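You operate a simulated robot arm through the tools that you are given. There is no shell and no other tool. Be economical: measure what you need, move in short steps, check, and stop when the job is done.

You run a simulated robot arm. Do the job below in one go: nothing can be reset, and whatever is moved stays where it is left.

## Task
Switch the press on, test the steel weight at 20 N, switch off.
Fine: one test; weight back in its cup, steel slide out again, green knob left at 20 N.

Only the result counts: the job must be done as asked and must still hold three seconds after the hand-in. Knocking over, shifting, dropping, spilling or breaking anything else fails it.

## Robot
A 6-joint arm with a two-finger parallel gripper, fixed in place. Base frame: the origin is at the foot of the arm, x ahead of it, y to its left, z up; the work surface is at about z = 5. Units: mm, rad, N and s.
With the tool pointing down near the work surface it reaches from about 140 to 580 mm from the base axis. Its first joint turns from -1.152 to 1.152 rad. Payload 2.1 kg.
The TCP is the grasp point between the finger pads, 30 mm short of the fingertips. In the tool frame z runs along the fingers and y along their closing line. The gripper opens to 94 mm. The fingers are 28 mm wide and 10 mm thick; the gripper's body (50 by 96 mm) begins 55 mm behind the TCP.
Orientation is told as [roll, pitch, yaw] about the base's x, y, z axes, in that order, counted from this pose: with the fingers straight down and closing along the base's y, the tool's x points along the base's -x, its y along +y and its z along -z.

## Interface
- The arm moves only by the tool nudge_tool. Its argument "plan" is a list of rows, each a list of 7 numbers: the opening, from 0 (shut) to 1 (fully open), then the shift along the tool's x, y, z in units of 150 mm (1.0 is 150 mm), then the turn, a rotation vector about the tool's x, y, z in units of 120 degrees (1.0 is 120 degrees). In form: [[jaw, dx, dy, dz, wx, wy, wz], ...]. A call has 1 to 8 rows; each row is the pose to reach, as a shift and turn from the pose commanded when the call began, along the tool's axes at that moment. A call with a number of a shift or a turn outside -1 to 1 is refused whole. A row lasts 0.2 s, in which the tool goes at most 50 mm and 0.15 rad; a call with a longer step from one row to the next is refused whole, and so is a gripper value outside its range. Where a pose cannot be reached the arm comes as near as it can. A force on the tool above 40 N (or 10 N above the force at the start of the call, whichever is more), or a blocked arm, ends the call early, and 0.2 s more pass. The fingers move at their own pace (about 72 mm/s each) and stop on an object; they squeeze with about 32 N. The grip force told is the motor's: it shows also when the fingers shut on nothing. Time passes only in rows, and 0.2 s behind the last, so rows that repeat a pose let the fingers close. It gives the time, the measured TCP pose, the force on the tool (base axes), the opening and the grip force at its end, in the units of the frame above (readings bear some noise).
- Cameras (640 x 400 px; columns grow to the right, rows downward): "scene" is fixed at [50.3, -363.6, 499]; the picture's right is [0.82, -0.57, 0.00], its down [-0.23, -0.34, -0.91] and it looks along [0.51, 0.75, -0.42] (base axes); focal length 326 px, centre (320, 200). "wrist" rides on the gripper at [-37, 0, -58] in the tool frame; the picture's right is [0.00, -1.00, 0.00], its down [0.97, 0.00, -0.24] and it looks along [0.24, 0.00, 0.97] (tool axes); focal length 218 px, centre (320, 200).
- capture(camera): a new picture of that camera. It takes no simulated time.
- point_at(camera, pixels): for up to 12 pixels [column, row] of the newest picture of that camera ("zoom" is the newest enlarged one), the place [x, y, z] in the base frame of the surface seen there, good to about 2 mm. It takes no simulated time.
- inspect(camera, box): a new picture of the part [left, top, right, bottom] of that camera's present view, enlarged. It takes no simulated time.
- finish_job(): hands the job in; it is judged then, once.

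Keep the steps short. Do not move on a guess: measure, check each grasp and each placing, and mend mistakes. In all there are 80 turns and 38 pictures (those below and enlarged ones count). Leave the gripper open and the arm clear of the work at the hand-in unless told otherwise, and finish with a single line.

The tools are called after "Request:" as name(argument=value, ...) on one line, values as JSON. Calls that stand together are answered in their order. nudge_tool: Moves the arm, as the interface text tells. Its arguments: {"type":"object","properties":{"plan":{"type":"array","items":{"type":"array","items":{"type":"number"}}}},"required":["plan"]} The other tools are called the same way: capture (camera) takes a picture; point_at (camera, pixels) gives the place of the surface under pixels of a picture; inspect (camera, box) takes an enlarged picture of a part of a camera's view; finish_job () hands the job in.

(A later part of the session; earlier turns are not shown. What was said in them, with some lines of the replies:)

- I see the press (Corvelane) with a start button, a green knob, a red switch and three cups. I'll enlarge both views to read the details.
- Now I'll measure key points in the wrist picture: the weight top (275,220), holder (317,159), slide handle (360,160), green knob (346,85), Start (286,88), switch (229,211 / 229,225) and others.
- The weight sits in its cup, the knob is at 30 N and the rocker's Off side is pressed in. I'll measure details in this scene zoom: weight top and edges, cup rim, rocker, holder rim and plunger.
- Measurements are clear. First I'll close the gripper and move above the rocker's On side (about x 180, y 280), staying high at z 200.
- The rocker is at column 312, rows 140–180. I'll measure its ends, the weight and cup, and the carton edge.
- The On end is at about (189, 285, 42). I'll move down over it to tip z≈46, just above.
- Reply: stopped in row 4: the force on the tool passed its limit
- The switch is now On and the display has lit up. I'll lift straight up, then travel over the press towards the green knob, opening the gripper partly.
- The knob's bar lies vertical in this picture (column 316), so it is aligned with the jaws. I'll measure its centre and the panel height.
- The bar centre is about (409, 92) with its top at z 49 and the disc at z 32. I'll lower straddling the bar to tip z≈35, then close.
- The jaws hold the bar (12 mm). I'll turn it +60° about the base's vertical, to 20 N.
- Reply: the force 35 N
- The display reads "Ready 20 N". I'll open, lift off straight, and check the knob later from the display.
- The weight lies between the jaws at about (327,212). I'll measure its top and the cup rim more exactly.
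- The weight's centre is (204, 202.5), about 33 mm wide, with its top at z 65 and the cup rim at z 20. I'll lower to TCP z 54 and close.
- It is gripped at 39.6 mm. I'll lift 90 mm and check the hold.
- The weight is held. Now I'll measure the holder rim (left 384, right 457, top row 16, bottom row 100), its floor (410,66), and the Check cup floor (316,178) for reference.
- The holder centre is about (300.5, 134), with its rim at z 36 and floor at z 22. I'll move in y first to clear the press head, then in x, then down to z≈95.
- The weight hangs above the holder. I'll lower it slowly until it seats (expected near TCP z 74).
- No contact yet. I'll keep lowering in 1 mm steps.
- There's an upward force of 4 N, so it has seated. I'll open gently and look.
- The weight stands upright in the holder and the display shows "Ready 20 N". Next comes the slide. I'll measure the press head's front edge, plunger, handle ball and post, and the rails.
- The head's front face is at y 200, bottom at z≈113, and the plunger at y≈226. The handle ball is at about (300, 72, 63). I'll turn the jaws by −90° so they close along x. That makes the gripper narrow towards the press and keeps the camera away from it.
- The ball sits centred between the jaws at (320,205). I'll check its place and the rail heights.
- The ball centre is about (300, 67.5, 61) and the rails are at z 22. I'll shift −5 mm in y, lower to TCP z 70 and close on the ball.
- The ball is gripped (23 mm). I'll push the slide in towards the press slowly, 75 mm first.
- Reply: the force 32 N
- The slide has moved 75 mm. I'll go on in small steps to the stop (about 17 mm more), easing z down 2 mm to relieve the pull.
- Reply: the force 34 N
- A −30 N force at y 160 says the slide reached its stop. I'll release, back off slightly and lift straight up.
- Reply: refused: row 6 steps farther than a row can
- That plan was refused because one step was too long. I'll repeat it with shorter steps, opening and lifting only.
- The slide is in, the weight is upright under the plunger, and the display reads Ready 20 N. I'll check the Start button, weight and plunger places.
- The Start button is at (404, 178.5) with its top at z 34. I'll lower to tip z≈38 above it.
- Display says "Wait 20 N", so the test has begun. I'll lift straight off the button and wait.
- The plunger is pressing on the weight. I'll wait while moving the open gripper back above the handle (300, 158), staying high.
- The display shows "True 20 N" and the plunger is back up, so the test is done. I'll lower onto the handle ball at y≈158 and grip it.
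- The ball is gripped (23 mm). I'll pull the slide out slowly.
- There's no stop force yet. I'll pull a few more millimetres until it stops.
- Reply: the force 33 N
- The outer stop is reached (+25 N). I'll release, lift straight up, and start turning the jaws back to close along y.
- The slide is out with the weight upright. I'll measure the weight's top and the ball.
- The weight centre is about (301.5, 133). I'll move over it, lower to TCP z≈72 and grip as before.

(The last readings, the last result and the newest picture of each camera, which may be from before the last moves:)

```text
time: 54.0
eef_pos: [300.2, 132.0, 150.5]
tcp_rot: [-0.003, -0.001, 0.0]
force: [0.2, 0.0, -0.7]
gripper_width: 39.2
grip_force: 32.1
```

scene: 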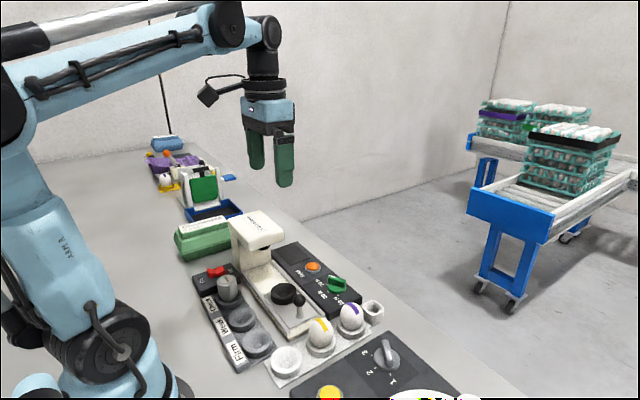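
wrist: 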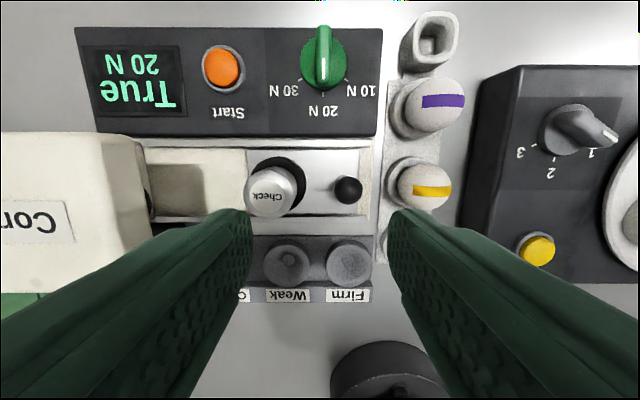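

The weight is held at 39.2 mm. I'll carry it back, x first then y, over the Check cup, and stop above it.

Request:
nudge_tool(plan=[[0.1, 0.22, 0, 0, 0, 0, 0], [0.1, 0.44, 0, 0, 0, 0, 0], [0.1, 0.64, 0, 0, 0, 0, 0], [0.1, 0.64, 0.24, 0, 0, 0, 0], [0.1, 0.64, 0.468, 0, 0, 0, 0], [0.1, 0.64, 0.468, 0.2, 0, 0, 0], [0.1, 0.64, 0.468, 0.42, 0, 0, 0], [0.1, 0.64, 0.468, 0.42, 0, 0, 0]])

Request:
inspect(camera="scene", box=[190, 230, 290, 320])

Request:
inspect(camera="wrist", box=[200, 90, 480, 370])

```text
time: 55.8
eef_pos: [201.1, 201.5, 84.7]
tcp_rot: [0.0, 0.0, 0.0]
force: [-0.1, 0.3, -1.8]
gripper_width: 39.2
grip_force: 31.8
```

```text
4.44 times, centred on (240, 275) of scene
```

zoom: 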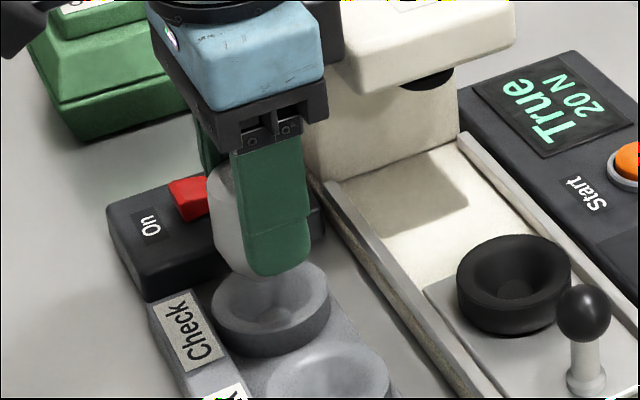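

```text
1.43 times, centred on (340, 230) of wrist
```

zoom: 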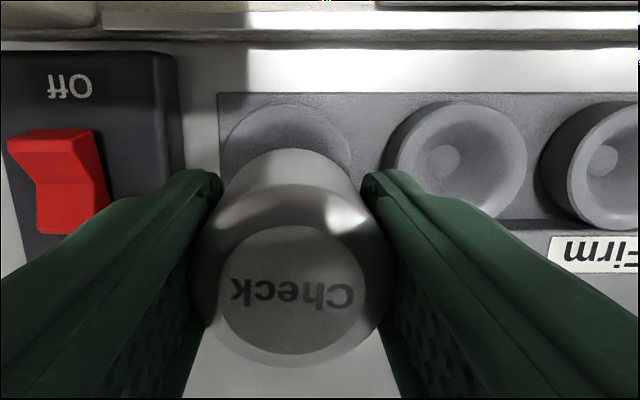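

The readings scatter by a few mm, so I'll hold still for another reading and measure the cup rim and Weak cup in the wrist zoom.

Request:
nudge_tool(plan=[[0.1, 0, 0, 0, 0, 0, 0]])

Request:
nudge_tool(plan=[[0.1, 0, 0, 0, 0, 0, 0]])

Request:
point_at(camera="zoom", pixels=[[230, 148], [345, 148], [288, 108], [445, 158], [604, 160], [460, 106], [300, 285], [205, 280], [390, 270]])

```text
time: 56.2
eef_pos: [202.6, 202.1, 85.6]
tcp_rot: [-0.002, 0.001, -0.002]
force: [0.1, -0.1, -1.1]
gripper_width: 39.0
grip_force: 32.0
```

```text
time: 56.6
eef_pos: [202.5, 202.3, 85.2]
tcp_rot: [-0.001, 0.001, 0.0]
force: [-0.1, -0.2, -1.6]
gripper_width: 39.1
grip_force: 32.1
```

```text
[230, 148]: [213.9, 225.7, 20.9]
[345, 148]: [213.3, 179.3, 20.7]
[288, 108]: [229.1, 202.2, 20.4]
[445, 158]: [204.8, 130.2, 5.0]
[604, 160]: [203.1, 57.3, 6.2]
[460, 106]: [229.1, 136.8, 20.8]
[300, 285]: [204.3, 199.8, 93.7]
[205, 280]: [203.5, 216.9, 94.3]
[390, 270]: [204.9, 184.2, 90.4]
```

The cup centre is (204, 202.5) and the weight reads about (204, 200.5), so it is aligned well. I'll lower slowly to just above the seat (z≈60).

Request:
nudge_tool(plan=[[0.1, 0, 0.003, 0.06, 0, 0, 0], [0.1, 0, 0.003, 0.11, 0, 0, 0], [0.1, 0, 0.003, 0.14, 0, 0, 0], [0.1, 0, 0.003, 0.16, 0, 0, 0], [0.1, 0, 0.003, 0.17, 0, 0, 0], [0.1, 0, 0.003, 0.17, 0, 0, 0]])

Request:
nudge_tool(plan=[[0.1, 0, 0, 0.007, 0, 0, 0], [0.1, 0, 0, 0.014, 0, 0, 0]])

```text
time: 58.0
eef_pos: [204.7, 202.8, 60.0]
tcp_rot: [-0.003, 0.0, 0.0]
force: [-0.6, 0.2, -1.4]
gripper_width: 39.1
grip_force: 31.7
```

```text
time: 58.6
eef_pos: [203.6, 203.0, 58.6]
tcp_rot: [-0.001, 0.0, 0.0]
force: [0.2, 0.4, -1.0]
gripper_width: 38.8
grip_force: 31.8
```

No contact yet. Lowering on in 1 mm steps.

Request:
nudge_tool(plan=[[0.1, 0, 0, 0.007, 0, 0, 0], [0.1, 0, 0, 0.014, 0, 0, 0]])

```text
time: 59.2
eef_pos: [205.3, 203.3, 54.7]
tcp_rot: [0.003, 0.002, 0.001]
force: [-4.4, 8.8, 14.1]
gripper_width: 38.7
grip_force: 31.7
```

It is seated (14 N upward). I'll ease up 1 mm, open, then lift straight up.

Request:
nudge_tool(plan=[[0.1, 0, 0, -0.007, 0, 0, 0], [0.45, 0, 0, -0.007, 0, 0, 0], [0.5, 0, 0, -0.007, 0, 0, 0], [0.6, 0, 0, -0.007, 0, 0, 0], [0.6, 0, 0, -0.007, 0, 0, 0], [0.6, 0, 0, -0.2, 0, 0, 0], [0.6, 0, 0, -0.5, 0, 0, 0], [0.6, 0, 0, -0.8, 0, 0, 0]])

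Request:
capture(camera="wrist")

```text
time: 61.0
eef_pos: [203.6, 203.9, 175.4]
tcp_rot: [-0.001, 0.001, -0.001]
force: [-0.7, 0.8, -0.2]
gripper_width: 56.6
grip_force: 0.0
```

```text
6 pictures are left
```

wrist: 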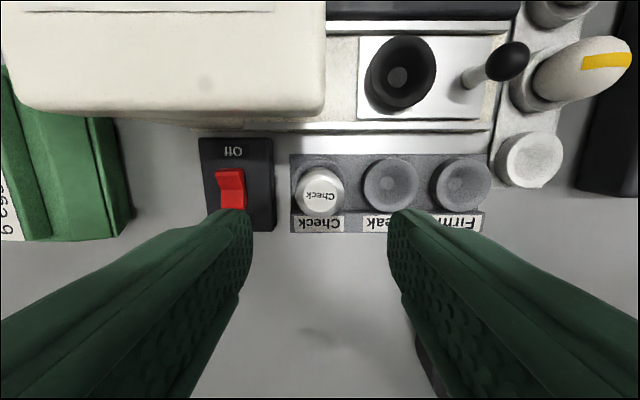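

The weight is back in the Check cup and the slide is out. Before switching off, I'll measure the rocker's Off end and the press head's near side, since the gripper's camera must clear it.

Request:
point_at(camera="wrist", pixels=[[230, 174], [230, 185], [231, 200], [235, 145], [200, 110], [200, 117], [120, 105], [318, 195], [398, 78], [507, 60], [205, 145]])

```text
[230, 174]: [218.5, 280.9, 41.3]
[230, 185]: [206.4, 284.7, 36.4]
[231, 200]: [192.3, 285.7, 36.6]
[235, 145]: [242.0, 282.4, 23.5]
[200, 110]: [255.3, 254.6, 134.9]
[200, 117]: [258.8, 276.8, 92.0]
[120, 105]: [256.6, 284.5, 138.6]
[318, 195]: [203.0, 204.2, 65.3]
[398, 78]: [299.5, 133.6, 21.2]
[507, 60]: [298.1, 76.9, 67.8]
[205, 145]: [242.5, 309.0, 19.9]
```

The rocker's Off end is at (219, 284, 41), and the press head's side is near x 255. I'll close the jaws and tilt the tool 25° so the body and camera lean away from the press, then approach the Off end.

Request:
nudge_tool(plan=[[0, 0, 0.1, 0, 0, -0.07, 0], [0, -0.02, 0.3, 0, 0, -0.14, 0], [0, -0.05, 0.5, 0, 0, -0.208, 0], [0, -0.05, 0.535, 0.2, 0, -0.208, 0], [0, -0.05, 0.535, 0.4, 0, -0.208, 0], [0, -0.05, 0.535, 0.6, 0, -0.208, 0], [0, -0.05, 0.535, 0.63, 0, -0.208, 0], [0, -0.05, 0.535, 0.63, 0, -0.208, 0]])

Request:
inspect(camera="scene", box=[160, 210, 280, 310])

```text
time: 62.8
eef_pos: [221.6, 278.3, 80.1]
tcp_rot: [0.0, -0.434, -0.001]
force: [0.7, 0.2, 0.1]
gripper_width: 0.2
grip_force: 32.4
out of reach, approached as far as the arm can: row 3, 4, 5, 6, 7, 8
```

```text
4.00 times, centred on (220, 260) of scene
```

zoom: 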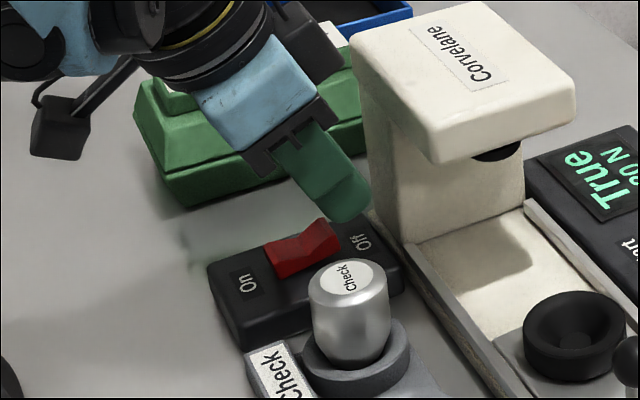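

The arm was limited by its first joint; the tip is at (234, 278), a bit too far in x. I'll reduce the tilt by 6°, which brings the pose within reach, and read again.

Request:
nudge_tool(plan=[[0, 0, 0, 0, 0, 0.05, 0], [0, 0, 0, 0, 0, 0.05, 0]])

```text
time: 63.4
eef_pos: [221.0, 278.1, 80.5]
tcp_rot: [-0.002, -0.332, 0.0]
force: [0.2, 0.8, -0.3]
gripper_width: 0.0
grip_force: 32.1
```

Now reachable. I'll shift −10 mm in x and +4 mm in y at the same height.

Request:
nudge_tool(plan=[[0, 0.063, 0.027, -0.022, 0, 0, 0], [0, 0.063, 0.027, -0.022, 0, 0, 0]])

```text
time: 64.0
eef_pos: [211.1, 282.3, 81.7]
tcp_rot: [-0.005, -0.33, -0.001]
force: [0.1, 0.1, -0.1]
gripper_width: 0.2
grip_force: 32.5
```

The tip is over the Off end. I'll press straight down in small steps.

Request:
nudge_tool(plan=[[0, 0.013, 0, 0.038, 0, 0, 0], [0, 0.018, 0, 0.05, 0, 0, 0], [0, 0.022, 0, 0.063, 0, 0, 0], [0, 0.026, 0, 0.076, 0, 0, 0], [0, 0.03, 0, 0.088, 0, 0, 0]])

Request:
inspect(camera="scene", box=[180, 220, 300, 320])

```text
time: 65.2
eef_pos: [210.5, 284.0, 67.4]
tcp_rot: [-0.003, -0.33, 0.001]
force: [-2.5, 0.5, 10.1]
gripper_width: 0.0
grip_force: 32.6
stopped in row 5: the force on the tool passed its limit (the readings are from after the stop); the commanded pose is now the measured one
```

```text
4.00 times, centred on (240, 270) of scene
```

zoom: 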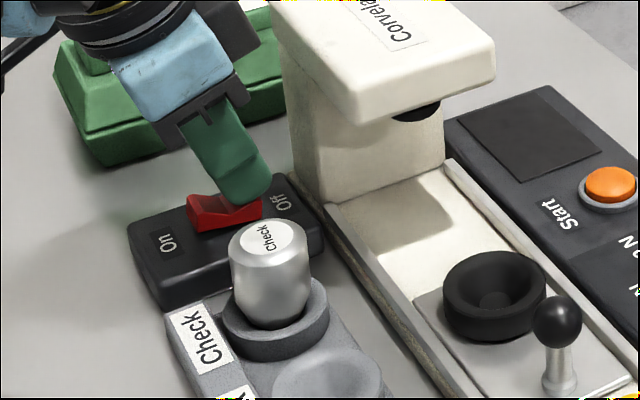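

The display is dark, so the press is off. I'll lift straight up, straighten the tool and open the gripper clear of everything.

Request:
nudge_tool(plan=[[0, -0.03, 0, -0.09, 0, 0, 0], [0, -0.1, 0, -0.29, 0, 0, 0], [0, -0.17, 0, -0.49, 0, 0, 0], [0, -0.24, 0, -0.69, 0, 0, 0], [0, -0.3, 0, -0.87, 0, 0.06, 0], [0.4, -0.3, 0, -0.87, 0, 0.12, 0], [1, -0.3, 0, -0.87, 0, 0.158, 0], [1, -0.3, 0, -0.87, 0, 0.158, 0]])

Request:
nudge_tool(plan=[[1, 0, -0.25, -0.1, 0, 0, 0], [1, 0, -0.5, -0.2, 0, 0, 0], [1, 0, -0.75, -0.3, 0, 0, 0], [1, -0.15, -1, -0.3, 0, 0, 0], [1, -0.15, -1, -0.3, 0, 0, 0]])

Request:
capture(camera="scene")

Request:
capture(camera="wrist")

```text
time: 67.0
eef_pos: [210.3, 285.4, 205.6]
tcp_rot: [-0.005, 0.0, 0.0]
force: [0.4, -0.7, 0.3]
gripper_width: 94.1
grip_force: 0.0
```

```text
time: 68.2
eef_pos: [231.7, 131.9, 249.2]
tcp_rot: [-0.003, 0.001, 0.0]
force: [-0.5, 0.1, 0.3]
gripper_width: 93.9
grip_force: 0.1
```

```text
3 pictures are left
```

scene: 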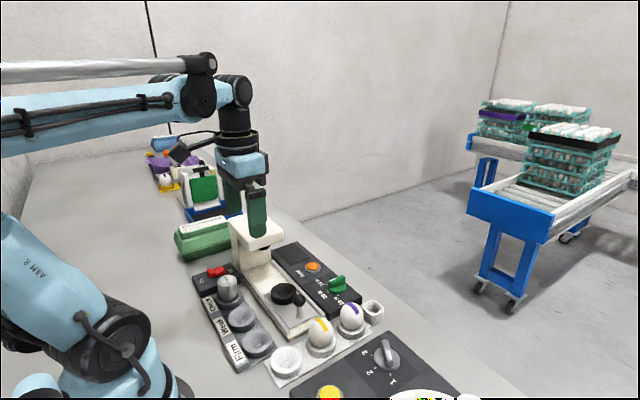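

```text
2 pictures are left
```

wrist: 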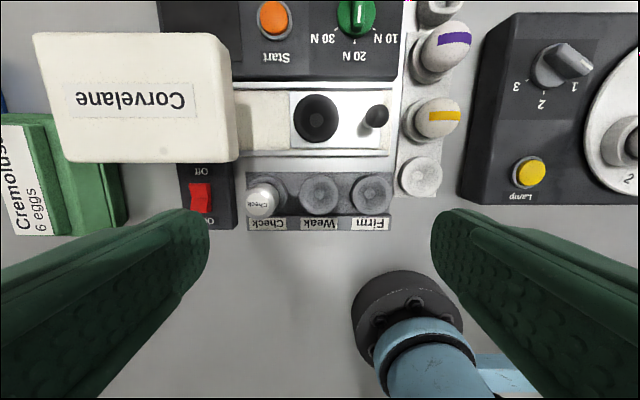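

The pictures show the press off with its display dark, the weight in the Check cup, the slide out and the knob at 20 N. The gripper is open and clear, so I'm handing in.

Request:
finish_job()

```text
The job is handed in.
```

The steel weight was tested once at 20 N (the display read "True"); it is back in its cup, the slide is out, the green knob is at 20 N, and the press is off.
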